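You operate a simulated robot arm through the tools that you are given. There is no shell and no other tool.

You are at the controls of a simulated two-armed robot. One attempt, no reset.

TASK
Switch the meter on and test the seated core on its printed range.
Fine: plug in and lid shut for the test; leave both so.

Only the result counts: the job must be done as asked and must still hold three seconds after the hand-in. Knocking over, shifting, dropping, spilling or breaking anything else fails it. Lids that push on must go on centred and level and be pressed home; caps that screw on are set level and turned clockwise until they are tight.

THE ROBOT
Two 7-joint arms with fingered hands on one trunk that stands fixed in place. Base frame: the origin is at the foot of the trunk, x ahead of it, y to its left, z up; the work surface is at about z = 740. Lengths are in mm, angles in degrees, forces in N, time in s.
The left shoulder is at [71, 171, 1352], the right one opposite. Each reaches about 1156 mm from its shoulder. Payload 5 kg a hand.
The TCP of each hand is the grasp point between the finger pads, 43 mm short of the fingertips. In the tool frame z runs along the fingers and y along their closing line. The gripper opens to 144 mm; its body begins 50 mm behind the TCP. The gripper is a hand of 5 fingers: y runs from the thumb to the fingers, the wrist lies at [-21, -124, -221] in the tool frame, and closing takes about 1.5 s.
Orientation is that of the tool frame in the base frame, as a unit quaternion [x, y, z, w]. With the fingers straight down and the wrist toward the robot, the tool's x, y and z point along [0, 1, 0], [1, 0, 0] and [0, 0, -1] of the base frame.

THE INTERFACE
- The arms move only by the tool nudge_tool. It takes "left_increments", "right_increments" or both (then of equal length, played together; a hand with none holds still); each is text: rows parted by semicolons, each of 6 numbers parted by spaces: the shift along the tool's x, y, z in mm, then the turn, a rotation vector about the tool's x, y, z in degrees. In form: dx dy dz ax ay az; .... A call has 1 to 20 rows; each row shifts and turns the commanded pose from where the row before left it, along the tool's axes as they then stand. "left_hand" and "right_hand" are, for a hand that has rows, the finger opening in mm, from 0 to 144, set as the call begins (left out, the last holds). Rows are played at 5 a second. More than 50 mm and 8.6 degrees between two rows, or a gripper value outside its range, and nothing of the call is played. Where a pose cannot be reached the arm comes as near as it can. A force on the tool above 50 N (or 10 N above the force at the start of the call, whichever is more), or a blocked arm, ends the call early, and 0.2 s more pass. Each finger travels about 45 mm/s and halts on what it meets, pressing with about 28 N; the grip force reading is that of the motor and also rises with nothing between the fingers. The clock runs only during rows and for 0.2 s after the last one: add rows that do not move to give the fingers time. The reply holds the time, the measured pose of the TCP, the force on the tool along the base axes, the opening and the grip force, in the units named above and with some noise, with the torque about the TCP (base axes, N m) and any sound that the robot's microphone picked up.
- Cameras (640 x 400 px; columns grow to the right, rows downward): "scene" is now at [124.9, -25, 1575.3]; the picture's right is [-0.41, -0.91, 0.00], its down [-0.65, 0.29, -0.70] and it looks along [0.64, -0.29, -0.71] (base axes); focal length 324 px, centre (320, 200). "left" rides on the left gripper at [-86, -108, -168] in its tool frame; the picture's right is [-0.80, -0.28, 0.53], its down [0.54, -0.73, 0.42] and it looks along [0.27, 0.63, 0.73] (tool axes); focal length 275 px, centre (320, 200). "right" rides on the right gripper at [86, -109, -168] in its tool frame; the picture's right is [-0.80, 0.28, -0.53], its down [-0.54, -0.73, 0.42] and it looks along [-0.27, 0.63, 0.73] (tool axes); focal length 275 px, centre (320, 200). There is no depth. A picture from a camera that has moved, and an enlarged one, comes with that camera's place and axes in the base frame and with its lens. The place of the scene camera against the robot may be out by one fixed shift of up to 12 mm in any direction.
- get_image(camera): a new picture of that camera. The clock stands still meanwhile.
- raise_lower(by): slides the trunk up (or, below 0, down) by that many mm; the arms and the scene camera ride with it, the base frame stays. It gives what a move gives, with no picture.
- hand_shape(shape, hand): the hand has 5 fingers and takes this shape, open, in about a second: jaw (thumb against the fingers, like two jaws); tri (thumb and two fingers); tip (a fingertip pinch); poke (one finger out to press); point (the index stretched); flat (the hand flat); cup (the hand cupped); fist (a fist). The gripper value then closes the fingers along that shape, each until it touches; the sizes above hold for jaw. It gives what a move gives, with no picture.
- pan_tilt(pan, tilt): turns the head with the scene camera to pan (to the left, within 86 degrees either way) and tilt (down, from -29 to 69), counted from straight ahead of the robot. It gives what a move gives.
- inspect(camera, box): a new picture of the part [left, top, right, bottom] of that camera's present view, enlarged. The clock stands still meanwhile.
- finish_job(): hands the job in; it is judged then, once.

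Nothing tells you positions but the pictures and the camera data. Unless the task says otherwise, let go and move clear before handing in.

The tools are called after "Emit:" as a command line: name --argument value ..., lists and objects as JSON in quotes. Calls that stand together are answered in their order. nudge_tool: Moves the arms, as the interface text tells. Its arguments: {"type":"object","properties":{"left_increments":{"type":"string"},"left_hand":{"type":"number"},"right_increments":{"type":"string"},"right_hand":{"type":"number"}},"required":[]} The other tools are called the same way: raise_lower (by) moves the trunk up or down; hand_shape (shape, hand) gives the hand a shape; pan_tilt (pan, tilt) turns the head that bears the scene camera; get_image (camera) takes a picture; inspect (camera, box) takes an enlarged picture of a part of a camera's view; finish_job () hands the job in.

At the start:

```text
t: 0.0
left_position: [831.8, -48.7, 1185.8]
left_orientation: [0.707, 0.707, 0.0, 0.0]
left_force: [-0.3, -0.8, -0.5]
left_ft_torque: [-0.03, -0.02, 0.03]
left_width: 143.3
left_finger_force: 0.0
left_shape: jaw
right_position: [580.2, -573.6, 1154.1]
right_orientation: [0.707, 0.707, 0.0, 0.0]
right_force: [0.4, -0.9, 0.8]
right_ft_torque: [0.01, 0.01, -0.01]
right_width: 143.8
right_finger_force: 0.0
right_shape: jaw
trunk travel left (down, up): [-450.0, 490.0]
head pan, tilt (commanded): [-24.1, 45.3]
```

scene: 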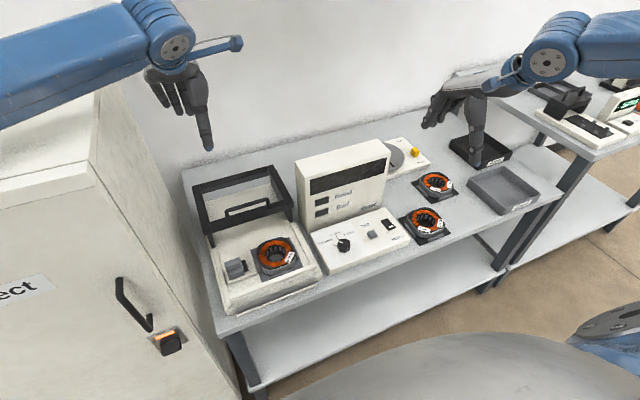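
right: 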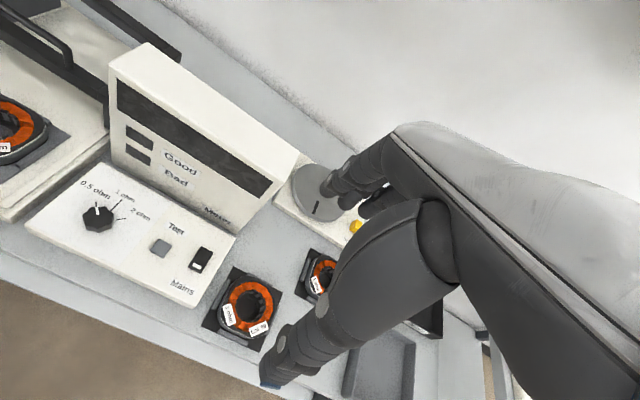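
left: 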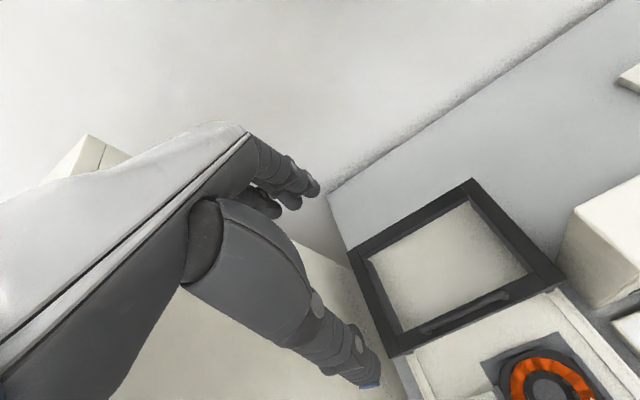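

I see a bench with a tester (hinged lid fixture with a core seated in it at left), a meter with a range knob, a Test button and a Mains rocker switch. First I look closer at the core label, plug, knob and switch.

Emit:
inspect --camera "scene" --box '[190, 150, 350, 320]'

Emit:
inspect --camera "scene" --box '[300, 130, 460, 280]'

Emit:
inspect --camera "right" --box '[0, 60, 300, 340]'

Emit:
inspect --camera "scene" --box '[240, 230, 310, 280]'

```text
2.35 times, centred on (270, 235) of scene
camera zoom: at [124.9, -25.0, 1575.3], right [-0.41, -0.91, 0.0], down [-0.65, 0.29, -0.7], along [0.64, -0.29, -0.71], focal length 762 px, centre (438, 118)
```

zoom: 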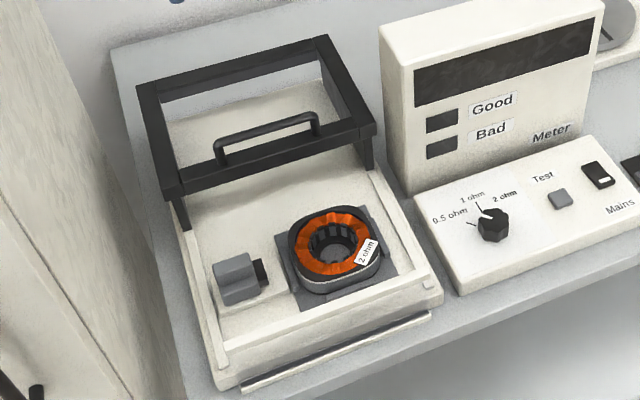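

```text
2.67 times, centred on (380, 205) of scene
camera zoom: at [124.9, -25.0, 1575.3], right [-0.41, -0.91, 0.0], down [-0.65, 0.29, -0.7], along [0.64, -0.29, -0.71], focal length 863 px, centre (160, 187)
```

zoom: 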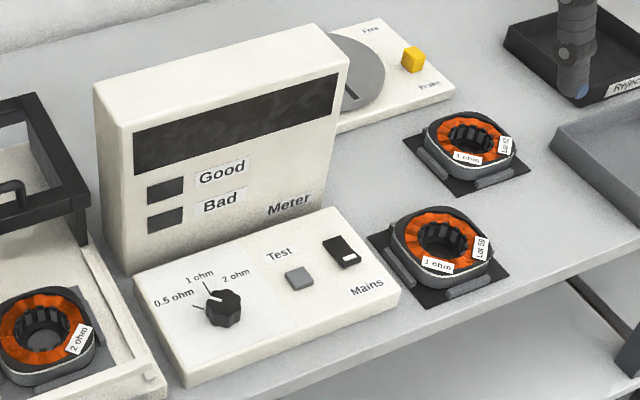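

```text
1.43 times, centred on (150, 200) of right
camera zoom: at [472.4, -487.4, 1323.2], right [0.28, -0.8, 0.53], down [-0.73, -0.54, -0.42], along [0.63, -0.27, -0.73], focal length 393 px, centre (563, 200)
```

zoom: 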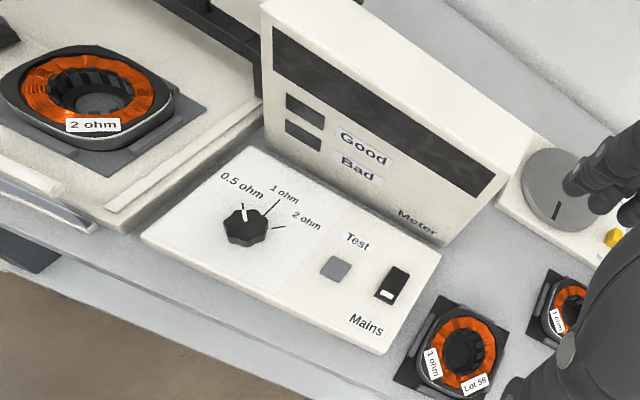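

```text
8.00 times, centred on (275, 255) of scene
camera zoom: at [124.9, -25.0, 1575.3], right [-0.41, -0.91, 0.0], down [-0.65, 0.29, -0.7], along [0.64, -0.29, -0.71], focal length 2589 px, centre (680, -240)
```

zoom: 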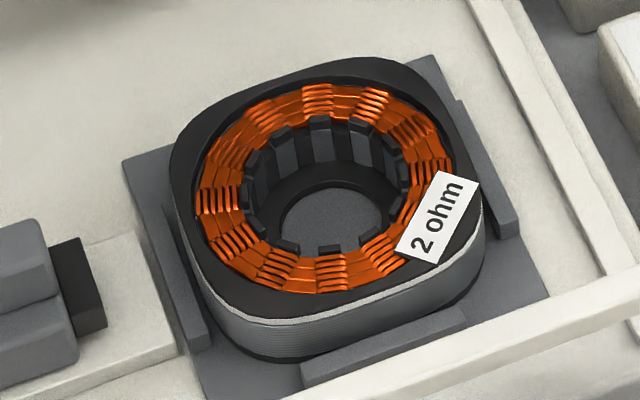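

The seated core's label reads "2 ohm"; the knob seems to point elsewhere. I look closer at the plug, knob, switch and lid hinge.

Emit:
inspect --camera "scene" --box '[205, 240, 275, 290]'

Emit:
inspect --camera "scene" --box '[310, 215, 415, 275]'

Emit:
inspect --camera "right" --box '[70, 170, 230, 290]'

Emit:
inspect --camera "scene" --box '[185, 155, 305, 245]'

Emit:
inspect --camera "left" --box '[320, 170, 640, 400]'

```text
8.00 times, centred on (240, 265) of scene
camera zoom: at [124.9, -25.0, 1575.3], right [-0.41, -0.91, 0.0], down [-0.65, 0.29, -0.7], along [0.64, -0.29, -0.71], focal length 2589 px, centre (960, -320)
```

zoom: 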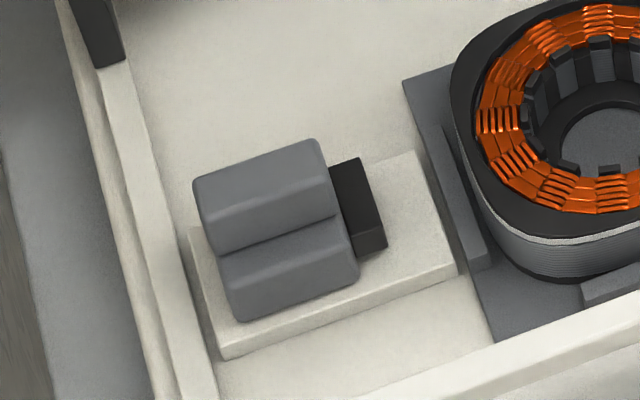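

```text
6.10 times, centred on (362, 245) of scene
camera zoom: at [124.9, -25.0, 1575.3], right [-0.41, -0.91, 0.0], down [-0.65, 0.29, -0.7], along [0.64, -0.29, -0.71], focal length 1973 px, centre (61, -74)
```

zoom: 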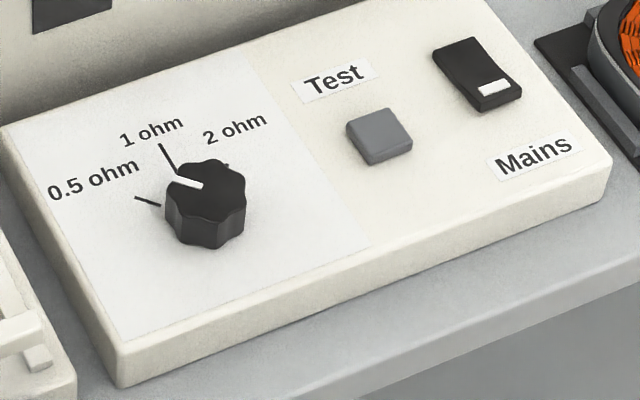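

```text
3.33 times, centred on (150, 230) of right
camera zoom: at [472.4, -487.4, 1323.2], right [0.28, -0.8, 0.53], down [-0.73, -0.54, -0.42], along [0.63, -0.27, -0.73], focal length 918 px, centre (887, 100)
```

zoom: 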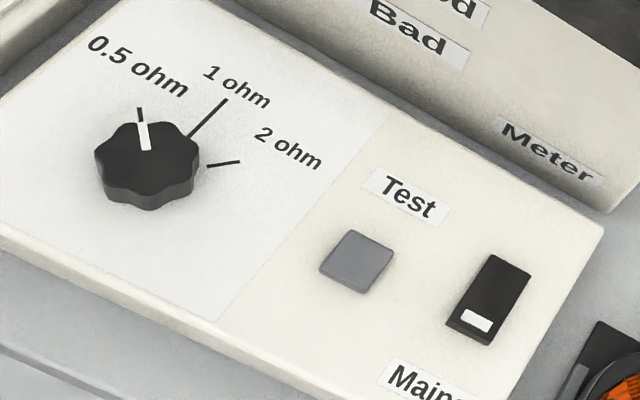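

```text
4.44 times, centred on (245, 200) of scene
camera zoom: at [124.9, -25.0, 1575.3], right [-0.41, -0.91, 0.0], down [-0.65, 0.29, -0.7], along [0.64, -0.29, -0.71], focal length 1438 px, centre (653, 200)
```

zoom: 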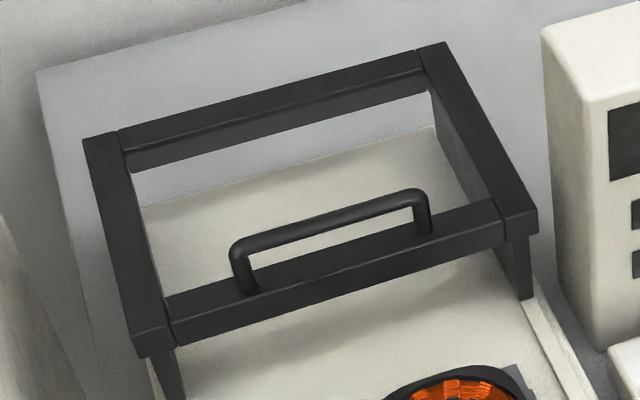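

```text
1.74 times, centred on (480, 285) of left
camera zoom: at [723.5, -134.1, 1352.9], right [-0.28, -0.8, -0.53], down [-0.73, 0.54, -0.42], along [0.63, 0.27, -0.73], focal length 479 px, centre (42, 52)
```

zoom: 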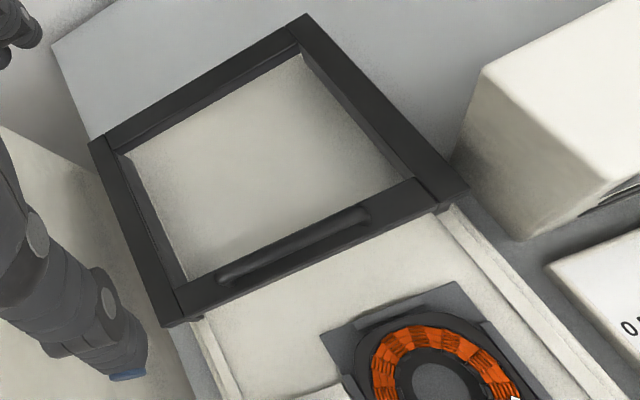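

The core is a 2 ohm one and the knob sits at 0.5 ohm. I move the right hand left to get its camera over the fixture for a better look at plug and lid and for triangulation.

Emit:
nudge_tool --right_increments "40 0 0 0 0 0; 40 0 0 0 0 0; 40 0 0 0 0 0; 40 0 0 0 0 0; 40 0 0 0 0 0; 0 0 0 0 0 0; 0 0 0 0 0 0"

Emit:
get_image --camera "right"

Emit:
get_image --camera "scene"

```text
t: 1.6
left_position: [830.6, -49.4, 1186.3]
left_orientation: [0.707, 0.707, 0.0, 0.0]
left_force: [-0.1, -0.1, 0.6]
left_ft_torque: [0.0, -0.03, -0.02]
left_width: 143.8
left_finger_force: 0.0
left_shape: jaw
right_position: [579.7, -374.4, 1153.9]
right_orientation: [0.708, 0.707, 0.0, 0.0]
right_force: [0.4, -0.7, -0.2]
right_ft_torque: [0.04, 0.01, 0.0]
right_width: 143.7
right_finger_force: 0.1
right_shape: jaw
trunk travel left (down, up): [-450.0, 490.0]
head pan, tilt (commanded): [-24.1, 45.3]
```

```text
taken
camera right: at [472.0, -287.9, 1322.1], right [0.28, -0.8, 0.53], down [-0.73, -0.54, -0.42], along [0.63, -0.27, -0.73], focal length 275 px, centre (320, 200)
```

right: 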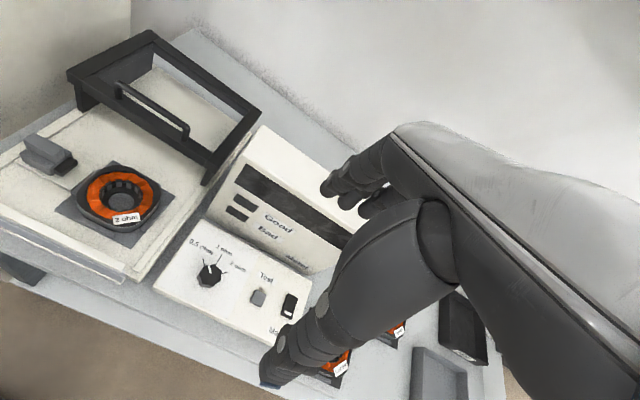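

```text
taken
camera scene: at [124.5, -25.4, 1575.4], right [-0.41, -0.91, 0.0], down [-0.65, 0.29, -0.7], along [0.64, -0.29, -0.71], focal length 324 px, centre (320, 200)
```

scene: 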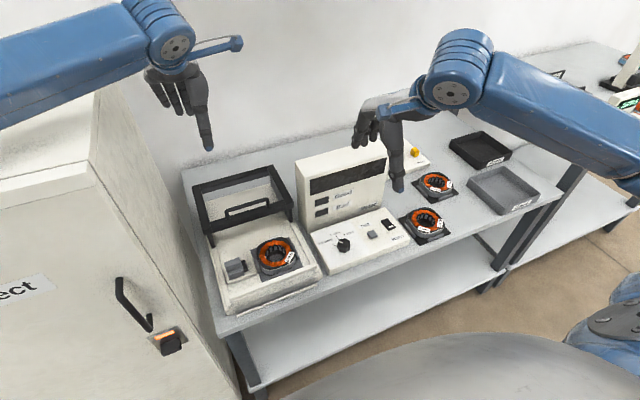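

Emit:
inspect --camera "right" --box '[0, 20, 270, 200]'

Emit:
inspect --camera "right" --box '[0, 110, 160, 270]'

Emit:
inspect --camera "right" --box '[160, 210, 320, 340]'

```text
2.22 times, centred on (135, 110) of right
camera zoom: at [472.0, -287.9, 1322.1], right [0.28, -0.8, 0.53], down [-0.73, -0.54, -0.42], along [0.63, -0.27, -0.73], focal length 612 px, centre (731, 400)
```

zoom: 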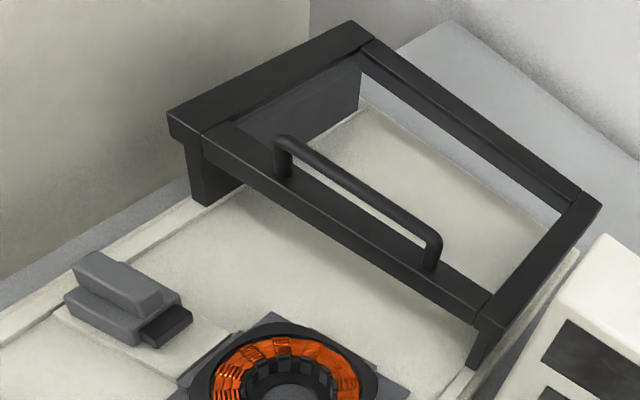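

```text
2.50 times, centred on (80, 190) of right
camera zoom: at [472.0, -287.9, 1322.1], right [0.28, -0.8, 0.53], down [-0.73, -0.54, -0.42], along [0.63, -0.27, -0.73], focal length 688 px, centre (920, 225)
```

zoom: 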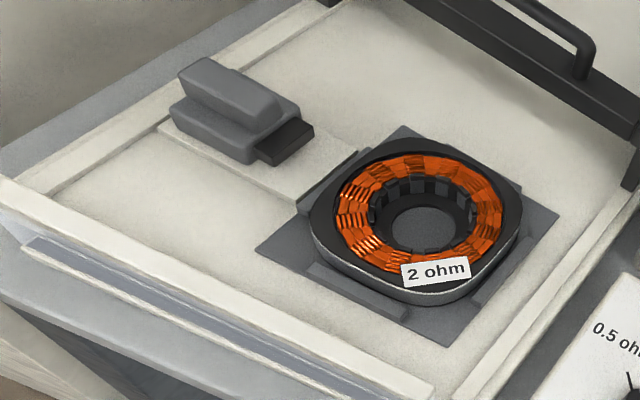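

```text
3.08 times, centred on (240, 275) of right
camera zoom: at [472.0, -287.9, 1322.1], right [0.28, -0.8, 0.53], down [-0.73, -0.54, -0.42], along [0.63, -0.27, -0.73], focal length 847 px, centre (566, -31)
```

zoom: 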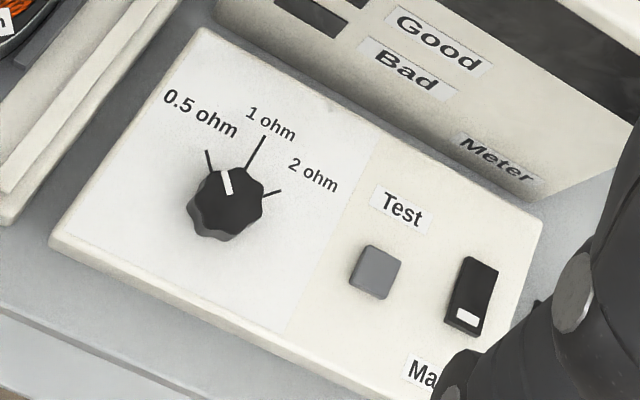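

The plug is a grey block with a fin on a rail left of the core; its black tip points to the core and it looks like it slides toward −y. The lid is a frame on side legs standing over the rear, with a handle on its front bar. I raise the left hand out of the way, then move the right one in for closer looks.

Emit:
nudge_tool --left_increments "0 0 -40 0 0 0; 0 0 -40 0 0 0; 0 0 -40 0 0 0; 0 0 -40 0 0 0; 0 0 0 0 0 0" --right_increments "0 -40 20 0 0 0; 0 -40 20 0 0 0; 0 -40 30 0 0 0; 0 0 30 0 0 0; 0 0 0 0 0 0"

Emit:
get_image --camera "right"

Emit:
get_image --camera "scene"

```text
t: 3.0
left_position: [813.1, -55.7, 1366.1]
left_orientation: [0.71, 0.704, 0.008, 0.008]
left_force: [-0.1, 0.1, 0.3]
left_ft_torque: [0.0, -0.05, 0.0]
left_width: 143.9
left_finger_force: 0.0
left_shape: jaw
right_position: [482.6, -397.0, 1057.4]
right_orientation: [0.71, 0.704, 0.006, 0.005]
right_force: [-0.1, 0.0, -0.5]
right_ft_torque: [0.0, -0.01, 0.0]
right_width: 144.2
right_finger_force: 0.0
right_shape: jaw
right hand out of reach, approached as far as the arm can: row 2, 3
trunk travel left (down, up): [-450.0, 490.0]
head pan, tilt (commanded): [-24.1, 45.3]
stopped in row 5 (left hand): the arm was blocked; the commanded pose is now the measured one
```

```text
taken
camera right: at [371.5, -309.6, 1224.7], right [0.27, -0.8, 0.54], down [-0.72, -0.54, -0.43], along [0.64, -0.27, -0.72], focal length 275 px, centre (320, 200)
```

right: 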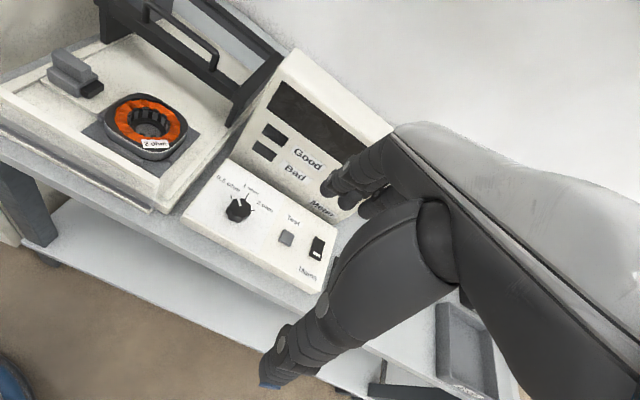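

```text
taken
camera scene: at [102.6, -26.7, 1577.5], right [-0.41, -0.91, -0.01], down [-0.64, 0.29, -0.71], along [0.65, -0.29, -0.7], focal length 324 px, centre (320, 200)
```

scene: 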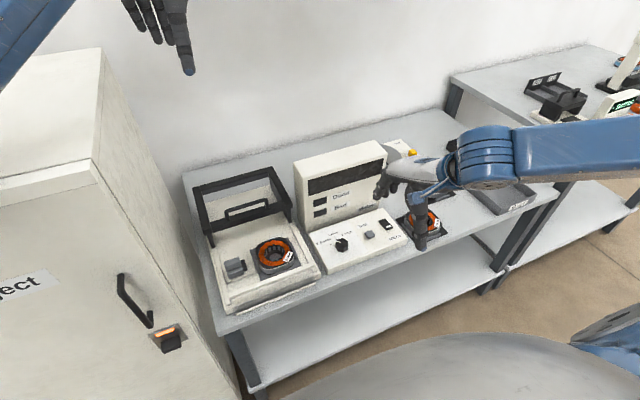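

The left arm reports being blocked and the camera moved a little, so the trunk seems to have been pushed. I look around with the head before moving anything more.

Emit:
pan_tilt --pan -60 --tilt 45

Emit:
get_image --camera "scene"

```text
t: 4.0
left_position: [813.6, -55.7, 1364.3]
left_orientation: [0.71, 0.705, 0.007, 0.008]
left_force: [-0.3, -1.0, 0.4]
left_ft_torque: [-0.04, 0.01, 0.01]
left_width: 143.9
left_finger_force: 0.0
left_shape: jaw
right_position: [481.9, -395.1, 1056.5]
right_orientation: [0.709, 0.705, 0.006, 0.005]
right_force: [-0.1, -0.2, 0.0]
right_ft_torque: [-0.02, -0.02, 0.02]
right_width: 144.0
right_finger_force: 0.0
right_shape: jaw
trunk travel left (down, up): [-450.0, 490.0]
head pan, tilt (commanded): [-60.0, 45.0]
```

```text
taken
camera scene: at [69.3, -63.9, 1577.3], right [-0.87, -0.5, -0.01], down [-0.34, 0.61, -0.71], along [0.36, -0.61, -0.7], focal length 324 px, centre (320, 200)
```

scene: 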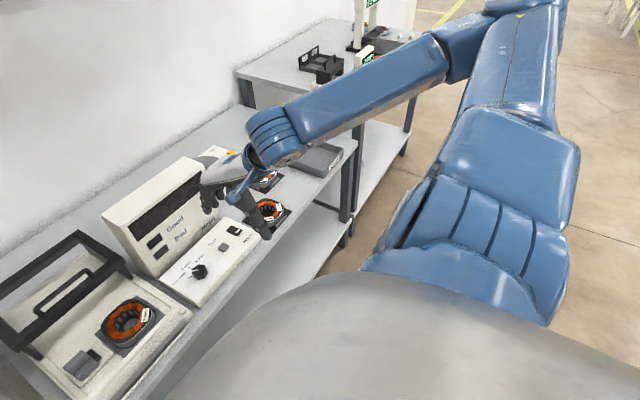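

Emit:
pan_tilt --pan 40 --tilt 20

Emit:
get_image --camera "scene"

```text
t: 5.8
left_position: [811.8, -55.8, 1364.9]
left_orientation: [0.709, 0.705, 0.008, 0.008]
left_force: [0.9, 0.5, -0.2]
left_ft_torque: [0.01, -0.02, 0.0]
left_width: 143.7
left_finger_force: 0.1
left_shape: jaw
right_position: [482.4, -395.2, 1057.1]
right_orientation: [0.709, 0.705, 0.006, 0.004]
right_force: [0.5, 0.0, -0.1]
right_ft_torque: [-0.01, 0.01, 0.0]
right_width: 144.0
right_finger_force: 0.1
right_shape: jaw
trunk travel left (down, up): [-450.0, 490.0]
head pan, tilt (commanded): [40.0, 20.0]
```

```text
taken
camera scene: at [99.4, 66.3, 1616.3], right [0.64, -0.77, 0.01], down [-0.25, -0.22, -0.94], along [0.73, 0.6, -0.33], focal length 324 px, centre (320, 200)
```

scene: 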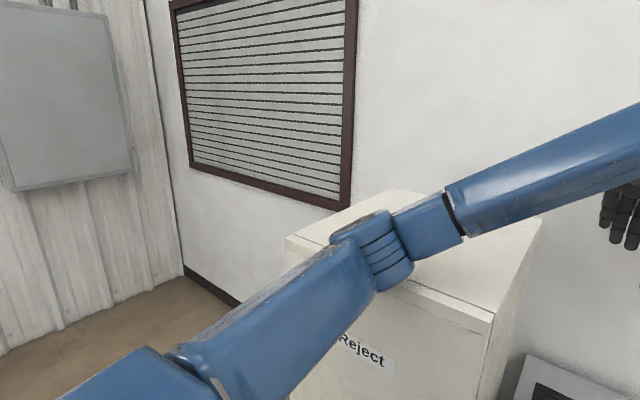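

The left elbow is pressing against the tall cabinet, pushing the trunk back. I retrace the left hand downward to relieve that contact.

Emit:
nudge_tool --left_increments "0 0 30 0 0 0; 0 0 40 0 0 0; 0 0 40 0 0 0; 0 0 0 0 0 0"

Emit:
get_image --camera "scene"

```text
t: 6.8
left_position: [814.3, -89.9, 1292.3]
left_orientation: [0.729, 0.684, 0.017, 0.035]
left_force: [0.3, -1.9, 1.2]
left_ft_torque: [0.17, -0.02, 0.03]
left_width: 143.9
left_finger_force: 0.0
left_shape: jaw
right_position: [466.4, -412.4, 1064.4]
right_orientation: [0.724, 0.689, 0.005, 0.01]
right_force: [-4.8, 1.5, -1.8]
right_ft_torque: [-0.04, -0.56, -0.02]
right_width: 143.9
right_finger_force: 0.0
right_shape: jaw
trunk travel left (down, up): [-450.0, 490.0]
head pan, tilt (commanded): [40.0, 20.0]
stopped in row 4 (right hand): the arm was blocked; the commanded pose is now the measured one
```

```text
taken
camera scene: at [80.3, 152.4, 1614.2], right [0.72, -0.69, 0.03], down [-0.22, -0.26, -0.94], along [0.66, 0.67, -0.34], focal length 324 px, centre (320, 200)
```

scene: 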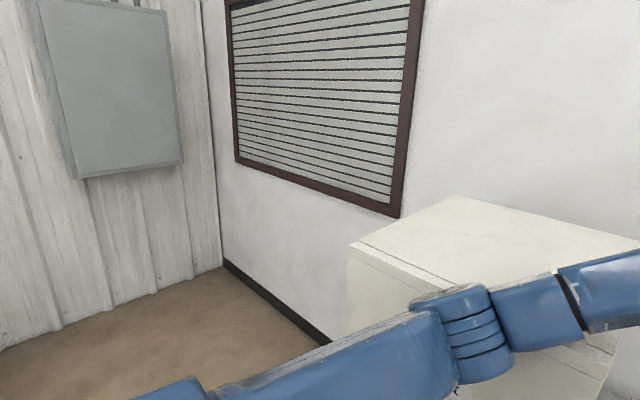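

The trunk is being twisted as the left elbow is wedged on the cabinet. I raise the trunk to lift the elbow clear.

Emit:
raise_lower --by 60

Emit:
get_image --camera "scene"

```text
t: 7.1
left_position: [797.2, -342.4, 1266.0]
left_orientation: [0.796, 0.604, 0.009, 0.022]
left_force: [-6.3, -8.8, 8.1]
left_ft_torque: [0.85, -0.79, 0.16]
left_width: 143.9
left_finger_force: 0.2
left_shape: jaw
right_position: [392.3, -584.8, 1051.2]
right_orientation: [0.792, 0.61, -0.004, 0.001]
right_force: [-11.4, -3.2, 0.4]
right_ft_torque: [0.26, -0.84, -0.33]
right_width: 143.7
right_finger_force: 0.0
right_shape: jaw
trunk travel left (down, up): [-451.0, 489.0]
head pan, tilt (commanded): [40.0, 20.0]
stopped: the arm was blocked; the commanded pose is now the measured one
```

```text
taken
camera scene: at [146.8, 112.0, 1611.3], right [0.65, -0.76, 0.0], down [-0.27, -0.23, -0.93], along [0.71, 0.61, -0.36], focal length 324 px, centre (320, 200)
```

scene: 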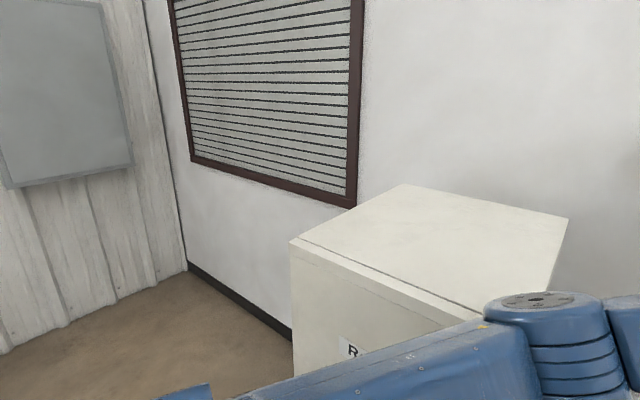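

The trunk is swinging after the contact released. I hold still a moment and let it settle, then reassess.

Emit:
nudge_tool --left_increments "0 0 0 0 0 0" --right_increments "0 0 0 0 0 0"

Emit:
get_image --camera "scene"

```text
t: 7.7
left_position: [739.6, -334.9, 1318.9]
left_orientation: [0.777, 0.628, 0.035, 0.034]
left_force: [-8.8, 2.6, -3.9]
left_ft_torque: [-0.6, -0.75, -0.2]
left_width: 144.0
left_finger_force: 0.0
left_shape: jaw
right_position: [359.0, -606.9, 1064.2]
right_orientation: [0.774, 0.633, 0.019, 0.003]
right_force: [4.5, 1.2, 8.5]
right_ft_torque: [-0.49, 0.83, -0.19]
right_width: 144.0
right_finger_force: 0.1
right_shape: jaw
trunk travel left (down, up): [-451.0, 489.0]
head pan, tilt (commanded): [40.0, 20.0]
stopped in row 1 (left hand): the arm was blocked; the commanded pose is now the measured one
```

```text
taken
camera scene: at [65.6, -107.4, 1632.0], right [0.52, -0.85, -0.03], down [-0.26, -0.12, -0.96], along [0.81, 0.51, -0.28], focal length 324 px, centre (320, 200)
```

scene: 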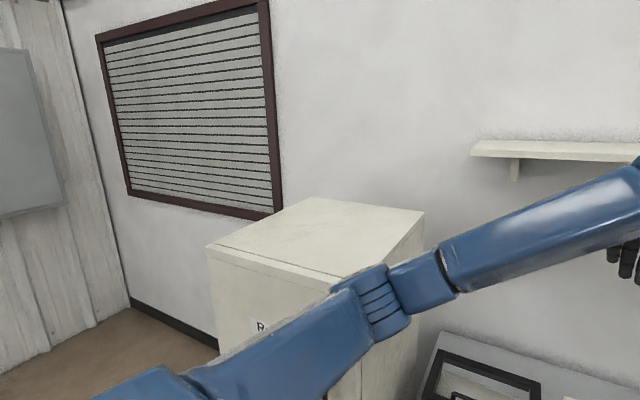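

Emit:
nudge_tool --right_increments "0 0 0 0 0 0; 0 0 0 0 0 0; 0 0 0 0 0 0; 0 0 0 0 0 0; 0 0 0 0 0 0"

Emit:
get_image --camera "scene"

```text
t: 8.0
left_position: [787.6, -229.1, 1341.0]
left_orientation: [0.758, 0.65, 0.037, 0.035]
left_force: [-8.3, 33.3, -10.0]
left_ft_torque: [-3.37, -0.68, -0.49]
left_width: 143.4
left_finger_force: 0.0
left_shape: jaw
right_position: [381.2, -740.5, 1018.2]
right_orientation: [0.8, 0.594, -0.067, 0.06]
right_force: [-5.1, -95.4, -18.2]
right_ft_torque: [7.74, -0.21, -0.55]
right_width: 143.3
right_finger_force: 0.1
right_shape: jaw
trunk travel left (down, up): [-451.0, 489.0]
head pan, tilt (commanded): [40.0, 20.0]
stopped in row 1 (left hand): the arm was blocked; the commanded pose is now the measured one
```

```text
taken
camera scene: at [29.5, -359.1, 1625.9], right [0.31, -0.94, -0.12], down [-0.26, 0.04, -0.96], along [0.91, 0.33, -0.24], focal length 324 px, centre (320, 200)
```

scene: 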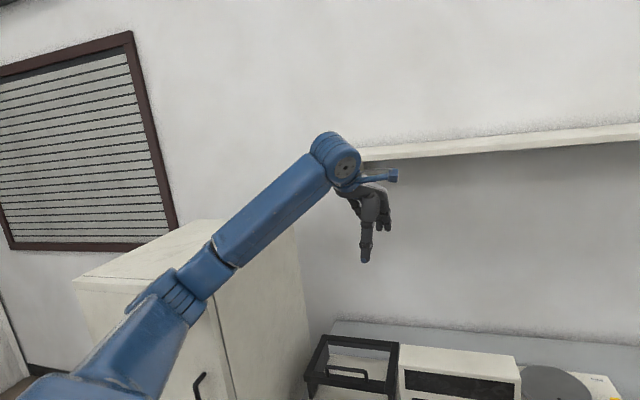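

The trunk is still swaying strongly. I wait using a head move and see whether it settles.

Emit:
pan_tilt --pan -10 --tilt 45

Emit:
get_image --camera "scene"

```text
t: 9.2
left_position: [763.7, -458.2, 1333.5]
left_orientation: [0.802, 0.56, -0.198, 0.056]
left_force: [16.1, -11.1, -9.8]
left_ft_torque: [0.72, 1.22, -0.68]
left_width: 143.6
left_finger_force: 0.1
left_shape: jaw
right_position: [447.0, -720.0, 1033.0]
right_orientation: [0.826, 0.563, 0.0, -0.017]
right_force: [-3.8, -5.1, -0.7]
right_ft_torque: [0.37, -0.38, -0.1]
right_width: 144.0
right_finger_force: 0.1
right_shape: jaw
trunk travel left (down, up): [-451.0, 489.0]
head pan, tilt (commanded): [-10.0, 45.0]
```

```text
taken
camera scene: at [156.7, -446.7, 1577.0], right [-0.65, -0.74, -0.19], down [-0.46, 0.58, -0.67], along [0.6, -0.35, -0.71], focal length 324 px, centre (320, 200)
```

scene: 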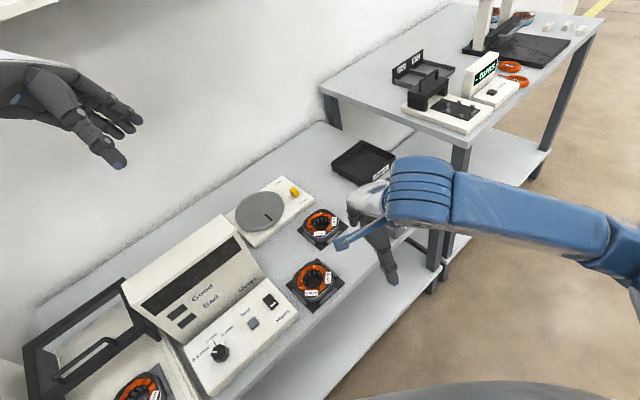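

Emit:
pan_tilt --pan 20 --tilt 35

Emit:
get_image --camera "scene"

```text
t: 10.2
left_position: [809.8, -201.1, 1349.0]
left_orientation: [0.813, 0.581, -0.036, 0.002]
left_force: [25.2, 3.7, -25.8]
left_ft_torque: [-0.34, 2.47, -0.19]
left_width: 143.7
left_finger_force: 0.1
left_shape: jaw
right_position: [468.2, -456.5, 1061.3]
right_orientation: [0.771, 0.635, -0.033, -0.036]
right_force: [2.0, -5.3, 16.8]
right_ft_torque: [0.17, 0.14, 0.22]
right_width: 143.8
right_finger_force: 0.1
right_shape: jaw
trunk travel left (down, up): [-451.0, 489.0]
head pan, tilt (commanded): [20.0, 35.0]
```

```text
taken
camera scene: at [308.0, -102.1, 1613.8], right [-0.3, -0.95, -0.06], down [-0.52, 0.22, -0.82], along [0.8, -0.21, -0.56], focal length 324 px, centre (320, 200)
```

scene: 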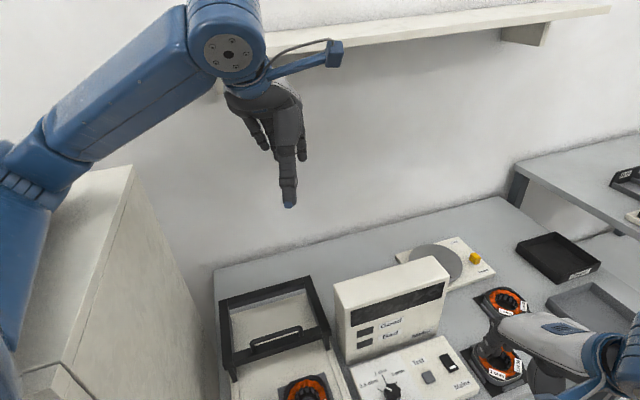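

The trunk is moving a lot though I commanded nothing; before any further time passes I look through both wrist cameras for contacts.

Emit:
get_image --camera "left"

Emit:
get_image --camera "right"

```text
taken
camera left: at [689.6, -238.3, 1525.2], right [-0.55, -0.68, -0.47], down [-0.54, 0.73, -0.42], along [0.64, 0.02, -0.77], focal length 275 px, centre (320, 200)
```

left: 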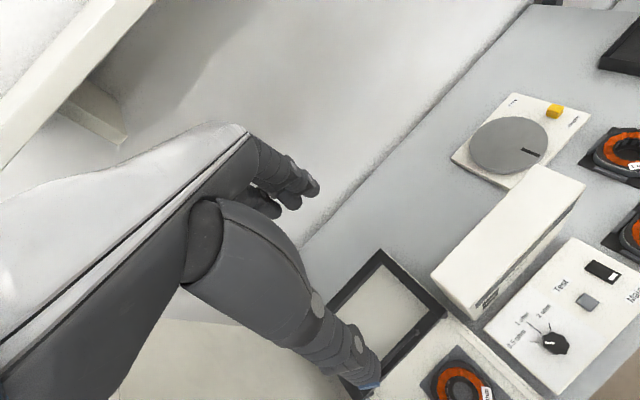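

```text
taken
camera right: at [394.8, -353.9, 1237.7], right [0.18, -0.84, 0.51], down [-0.85, -0.39, -0.35], along [0.49, -0.37, -0.79], focal length 275 px, centre (320, 200)
```

right: 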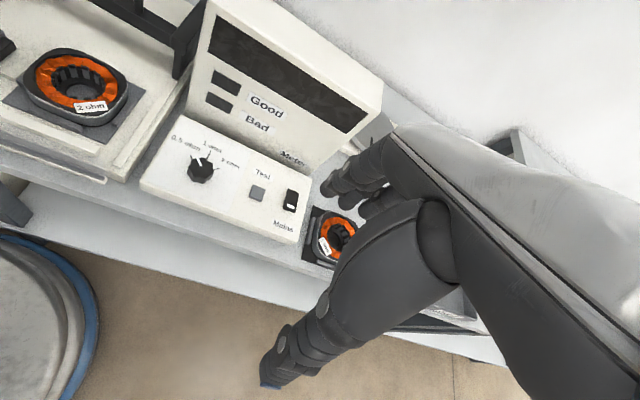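

Emit:
pan_tilt --pan 20 --tilt 40

Emit:
get_image --camera "scene"

```text
t: 10.8
left_position: [793.8, -84.8, 1347.7]
left_orientation: [0.774, 0.632, 0.032, 0.032]
left_force: [1.7, -5.7, -5.2]
left_ft_torque: [0.42, 0.21, -0.05]
left_width: 144.0
left_finger_force: 0.1
left_shape: jaw
right_position: [468.3, -379.3, 1104.4]
right_orientation: [0.698, 0.715, 0.017, 0.043]
right_force: [-6.7, -5.0, 0.2]
right_ft_torque: [0.37, -0.49, -0.15]
right_width: 143.8
right_finger_force: 0.1
right_shape: jaw
trunk travel left (down, up): [-451.0, 489.0]
head pan, tilt (commanded): [20.0, 40.0]
```

```text
taken
camera scene: at [230.9, 20.5, 1602.7], right [-0.19, -0.98, -0.03], down [-0.6, 0.14, -0.79], along [0.78, -0.13, -0.61], focal length 324 px, centre (320, 200)
```

scene: 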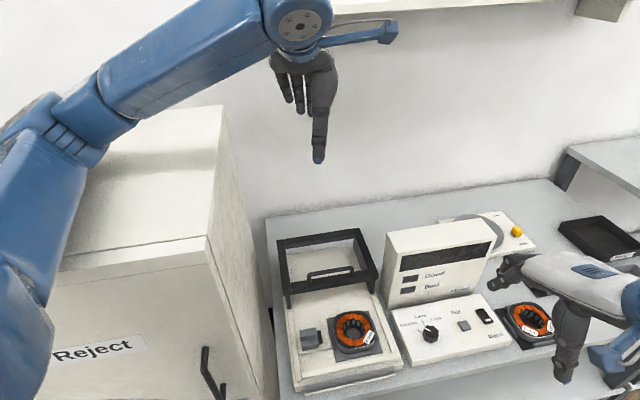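

Emit:
pan_tilt --pan 20 --tilt 45

Emit:
get_image --camera "scene"

```text
t: 11.5
left_position: [866.2, -57.9, 1421.5]
left_orientation: [0.694, 0.71, 0.016, 0.118]
left_force: [0.6, -1.7, -1.1]
left_ft_torque: [0.04, -0.1, 0.02]
left_width: 144.0
left_finger_force: 0.0
left_shape: jaw
right_position: [559.8, -439.0, 1083.3]
right_orientation: [0.686, 0.726, -0.012, -0.037]
right_force: [0.3, -11.0, -2.6]
right_ft_torque: [0.86, 0.18, -0.14]
right_width: 143.8
right_finger_force: 0.0
right_shape: jaw
trunk travel left (down, up): [-451.0, 489.0]
head pan, tilt (commanded): [20.0, 45.0]
```

```text
taken
camera scene: at [313.4, -88.2, 1597.6], right [0.0, -1.0, -0.04], down [-0.71, 0.03, -0.7], along [0.7, 0.03, -0.71], focal length 324 px, centre (320, 200)
```

scene: 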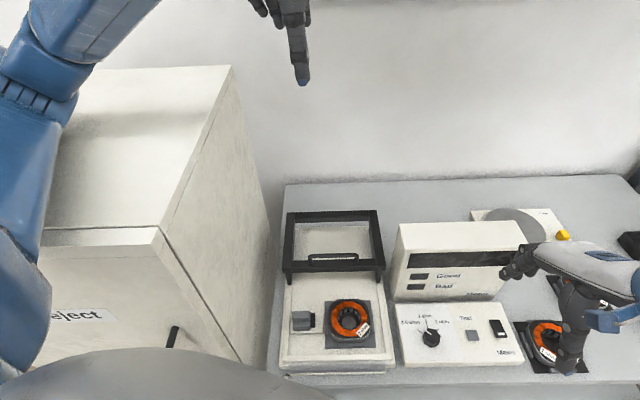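

Emit:
pan_tilt --pan 10 --tilt 40

Emit:
get_image --camera "scene"

```text
t: 12.2
left_position: [890.4, -77.9, 1340.9]
left_orientation: [0.726, 0.687, -0.004, 0.001]
left_force: [0.2, -0.8, 4.7]
left_ft_torque: [0.05, -0.02, -0.01]
left_width: 144.3
left_finger_force: 0.0
left_shape: jaw
right_position: [567.2, -441.0, 1081.3]
right_orientation: [0.646, 0.76, 0.012, -0.076]
right_force: [1.5, -5.1, 1.0]
right_ft_torque: [0.21, 0.18, -0.14]
right_width: 143.7
right_finger_force: 0.0
right_shape: jaw
trunk travel left (down, up): [-451.0, 489.0]
head pan, tilt (commanded): [10.0, 40.0]
```

```text
taken
camera scene: at [324.8, -121.1, 1601.4], right [-0.18, -0.98, -0.05], down [-0.62, 0.15, -0.77], along [0.76, -0.1, -0.64], focal length 324 px, centre (320, 200)
```

scene: 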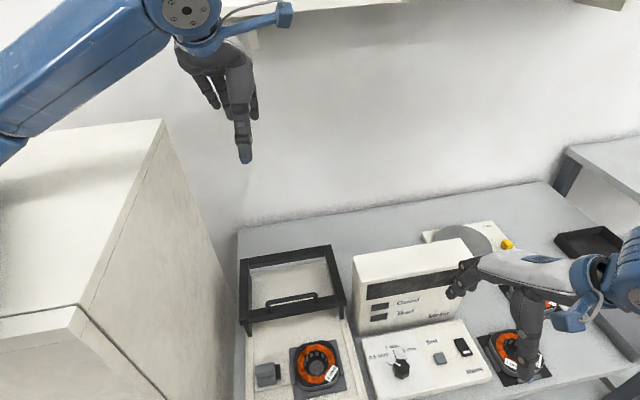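

Emit:
pan_tilt --pan 0 --tilt 55

Emit:
get_image --camera "scene"

```text
t: 13.0
left_position: [870.6, -78.9, 1366.7]
left_orientation: [0.738, 0.674, -0.02, 0.021]
left_force: [-5.0, 2.7, 4.7]
left_ft_torque: [-0.09, -0.35, 0.07]
left_width: 144.0
left_finger_force: 0.0
left_shape: jaw
right_position: [553.1, -413.3, 1099.8]
right_orientation: [0.653, 0.755, -0.008, -0.059]
right_force: [-5.2, -0.2, 0.7]
right_ft_torque: [-0.11, -0.39, -0.23]
right_width: 144.0
right_finger_force: 0.0
right_shape: jaw
trunk travel left (down, up): [-451.0, 489.0]
head pan, tilt (commanded): [0.0, 55.0]
```

```text
taken
camera scene: at [287.0, -110.0, 1586.8], right [-0.38, -0.93, -0.04], down [-0.74, 0.33, -0.59], along [0.56, -0.19, -0.81], focal length 324 px, centre (320, 200)
```

scene: 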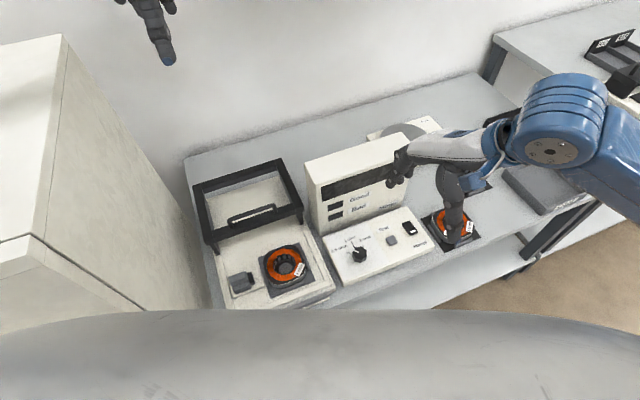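

Emit:
pan_tilt --pan 35 --tilt 30

Emit:
get_image --camera "scene"

Emit:
get_image --camera "right"

Emit:
get_image --camera "left"

```text
t: 14.0
left_position: [877.0, -78.8, 1360.0]
left_orientation: [0.732, 0.681, -0.018, 0.016]
left_force: [1.5, 0.4, 1.9]
left_ft_torque: [-0.03, 0.12, -0.06]
left_width: 144.1
left_finger_force: 0.0
left_shape: jaw
right_position: [561.0, -417.6, 1093.9]
right_orientation: [0.648, 0.759, -0.003, -0.067]
right_force: [1.3, -2.5, -0.7]
right_ft_torque: [0.1, 0.1, -0.11]
right_width: 144.1
right_finger_force: 0.0
right_shape: jaw
trunk travel left (down, up): [-451.0, 489.0]
head pan, tilt (commanded): [35.0, 30.0]
```

```text
taken
camera scene: at [316.4, -74.5, 1623.2], right [0.23, -0.97, -0.03], down [-0.47, -0.08, -0.88], along [0.85, 0.22, -0.47], focal length 324 px, centre (320, 200)
```

scene: 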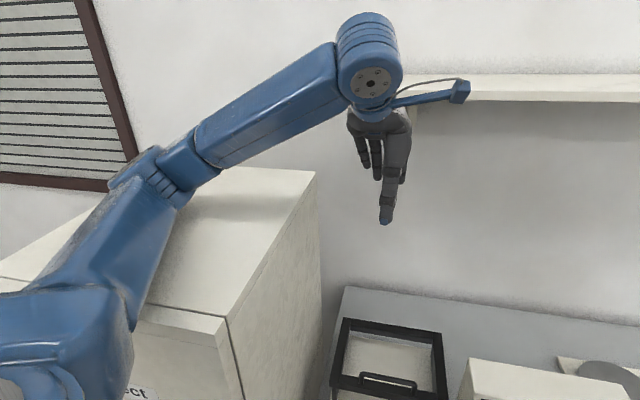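

```text
taken
camera right: at [460.3, -364.4, 1277.9], right [0.45, -0.78, 0.43], down [-0.68, -0.61, -0.41], along [0.58, -0.1, -0.81], focal length 275 px, centre (320, 200)
```

right: 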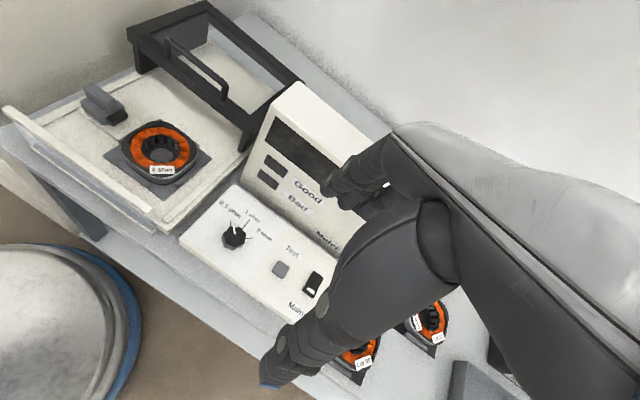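

```text
taken
camera left: at [763.9, -146.4, 1531.4], right [-0.34, -0.8, -0.5], down [-0.69, 0.57, -0.45], along [0.64, 0.19, -0.74], focal length 275 px, centre (320, 200)
```

left: 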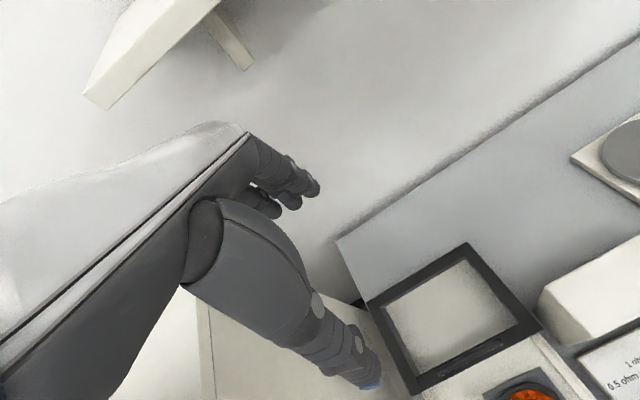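

Motion has settled: the robot base itself has shifted and the left upper arm seems to rest on the cabinet's top edge. I raise the trunk a little to lift that arm off.

Emit:
raise_lower --by 20

Emit:
get_image --camera "scene"

```text
t: 14.3
left_position: [774.5, 161.8, 1408.1]
left_orientation: [0.702, 0.711, -0.007, 0.047]
left_force: [-0.1, 6.3, -3.2]
left_ft_torque: [-0.54, 0.01, 0.04]
left_width: 143.2
left_finger_force: 0.0
left_shape: jaw
right_position: [565.1, -173.4, 1072.0]
right_orientation: [0.448, 0.876, -0.115, -0.137]
right_force: [15.4, -15.7, -3.7]
right_ft_torque: [1.02, 1.3, -0.63]
right_width: 144.1
right_finger_force: 0.0
right_shape: jaw
trunk travel left (down, up): [-470.0, 470.0]
head pan, tilt (commanded): [35.0, 30.0]
stopped: the arm was blocked; the commanded pose is now the measured one
```

```text
taken
camera scene: at [377.1, -45.4, 1611.5], right [0.22, -0.98, -0.01], down [-0.5, -0.11, -0.86], along [0.84, 0.19, -0.51], focal length 324 px, centre (320, 200)
```

scene: 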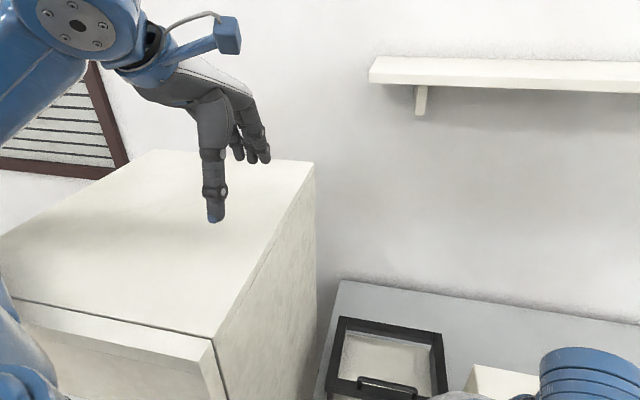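

Emit:
pan_tilt --pan 15 --tilt 40

Emit:
get_image --camera "scene"

```text
t: 15.1
left_position: [615.8, 206.8, 1345.9]
left_orientation: [0.598, 0.801, -0.032, 0.025]
left_force: [-1.7, -10.9, 31.2]
left_ft_torque: [0.96, -1.78, -0.48]
left_width: 140.3
left_finger_force: 0.1
left_shape: jaw
right_position: [456.3, -217.0, 1091.0]
right_orientation: [0.49, 0.868, -0.04, -0.069]
right_force: [1.5, -2.0, -1.2]
right_ft_torque: [0.16, 0.08, -0.1]
right_width: 143.8
right_finger_force: 0.1
right_shape: jaw
trunk travel left (down, up): [-470.0, 470.0]
head pan, tilt (commanded): [15.0, 40.0]
```

```text
taken
camera scene: at [112.7, -8.6, 1603.7], right [0.26, -0.97, -0.02], down [-0.61, -0.15, -0.77], along [0.75, 0.21, -0.63], focal length 324 px, centre (320, 200)
```

scene: 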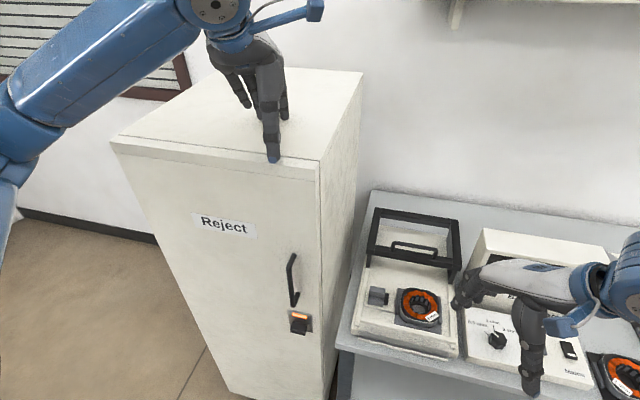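

The trunk has come back to about its original place. The left thumb rests on the cabinet top; I check whether things are still moving.

Emit:
pan_tilt --pan 10 --tilt 40

Emit:
get_image --camera "scene"

Emit:
get_image --camera "left"

```text
t: 15.8
left_position: [637.2, 240.5, 1344.3]
left_orientation: [0.595, 0.802, -0.041, 0.028]
left_force: [-7.8, -0.3, 58.5]
left_ft_torque: [2.67, -3.79, 0.29]
left_width: 138.6
left_finger_force: 0.0
left_shape: jaw
right_position: [470.8, -189.0, 1096.4]
right_orientation: [0.492, 0.868, -0.044, -0.061]
right_force: [-0.8, 0.5, -0.4]
right_ft_torque: [-0.04, 0.02, 0.01]
right_width: 143.7
right_finger_force: 0.0
right_shape: jaw
trunk travel left (down, up): [-470.0, 470.0]
head pan, tilt (commanded): [10.0, 40.0]
```

```text
taken
camera scene: at [128.4, 21.2, 1604.0], right [0.17, -0.98, 0.0], down [-0.63, -0.11, -0.77], along [0.76, 0.13, -0.64], focal length 324 px, centre (320, 200)
```

scene: 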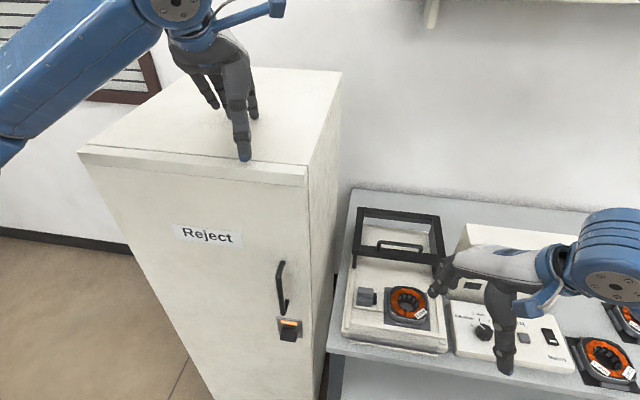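

```text
taken
camera left: at [559.4, 145.5, 1520.7], right [-0.04, -0.89, -0.45], down [-0.85, 0.26, -0.45], along [0.52, 0.36, -0.77], focal length 275 px, centre (320, 200)
```

left: 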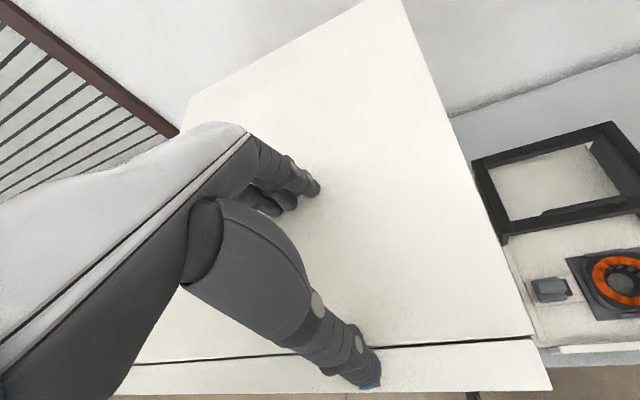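

The trunk is home and quiet again, with the left thumb pressing the cabinet top. I lift the left hand slightly to free it, in a single small step.

Emit:
nudge_tool --left_increments "0 0 -10 0 0 0; 0 0 -15 0 0 0"

Emit:
get_image --camera "scene"

```text
t: 16.4
left_position: [643.8, 245.3, 1356.9]
left_orientation: [0.595, 0.802, -0.046, 0.022]
left_force: [0.2, 0.4, 0.3]
left_ft_torque: [0.0, 0.04, -0.02]
left_width: 144.1
left_finger_force: 0.2
left_shape: jaw
right_position: [472.0, -188.0, 1091.1]
right_orientation: [0.493, 0.867, -0.044, -0.057]
right_force: [0.3, -0.2, -0.7]
right_ft_torque: [-0.03, 0.02, 0.02]
right_width: 143.9
right_finger_force: 0.0
right_shape: jaw
trunk travel left (down, up): [-470.0, 470.0]
head pan, tilt (commanded): [10.0, 40.0]
```

```text
taken
camera scene: at [136.5, 23.7, 1602.2], right [0.17, -0.98, 0.0], down [-0.63, -0.11, -0.77], along [0.75, 0.13, -0.64], focal length 324 px, centre (320, 200)
```

scene: 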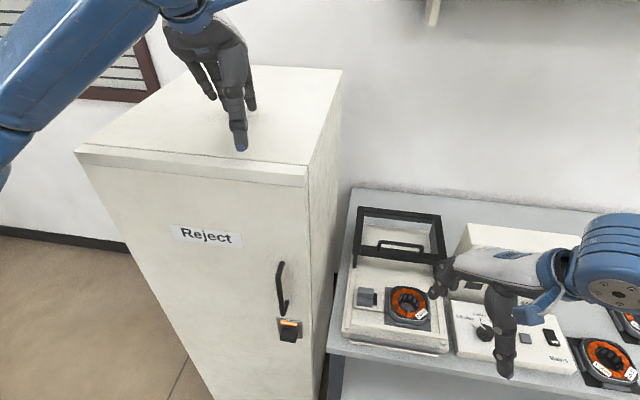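

Everything behaves normally again. I lift the left hand a bit more above the cabinet, and straighten the right hand's orientation, then bring it over the fixture for a close look at the plug.

Emit:
nudge_tool --left_increments "0 0 -8 0 0 0; 0 0 -8 0 0 0; 0 0 -8 0 0 0; 0 0 0 0 0 0; 0 0 0 0 0 0; 0 0 0 0 0 0; 0 0 0 0 0 0; 0 0 0 0 0 0; 0 0 0 0 0 0; 0 0 0 0 0 0" --right_increments "0 0 0 -2.07 -0.27 7.67; 0 0 0 -2.07 -0.27 7.67; 0 0 0 -2.07 -0.27 7.67; 0 0 0 -2.07 -0.27 7.67; 10 10 0 0 0 0; 20 20 10 0 0 0; 20 20 20 0 0 0; 20 20 30 0 0 0; 18 18 30 0 0 0; 0 0 0 0 0 0"

Emit:
get_image --camera "right"

Emit:
get_image --camera "scene"

```text
t: 18.6
left_position: [642.4, 247.3, 1385.4]
left_orientation: [0.594, 0.803, -0.044, 0.023]
left_force: [0.3, -0.8, 0.5]
left_ft_torque: [0.03, 0.03, 0.03]
left_width: 144.0
left_finger_force: 0.1
left_shape: jaw
right_position: [619.6, -96.5, 995.8]
right_orientation: [0.707, 0.707, 0.0, 0.0]
right_force: [0.2, -0.4, -0.4]
right_ft_torque: [0.0, -0.03, -0.01]
right_width: 143.7
right_finger_force: 0.0
right_shape: jaw
right hand out of reach, approached as far as the arm can: row 1, 2, 3, 4
trunk travel left (down, up): [-470.0, 470.0]
head pan, tilt (commanded): [10.0, 40.0]
```

```text
taken
camera right: at [511.8, -10.7, 1163.3], right [0.28, -0.8, 0.53], down [-0.73, -0.54, -0.42], along [0.63, -0.27, -0.73], focal length 275 px, centre (320, 200)
```

right: 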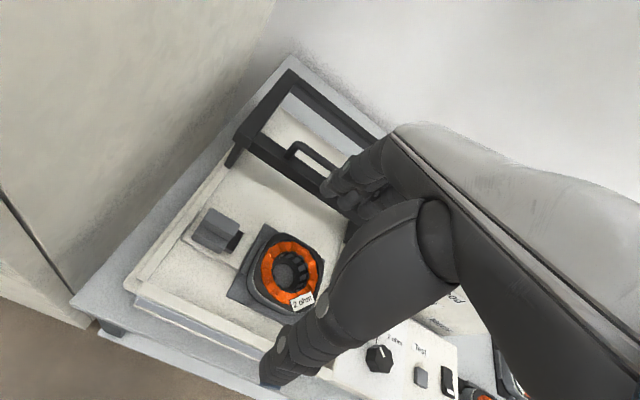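

```text
taken
camera scene: at [134.3, 22.8, 1603.2], right [0.17, -0.98, 0.0], down [-0.63, -0.11, -0.77], along [0.75, 0.13, -0.64], focal length 324 px, centre (320, 200)
```

scene: 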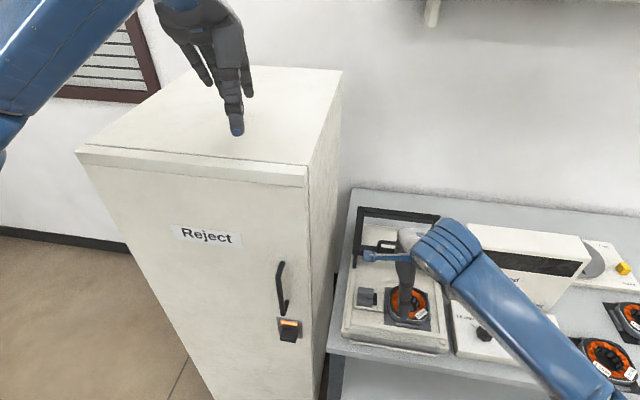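

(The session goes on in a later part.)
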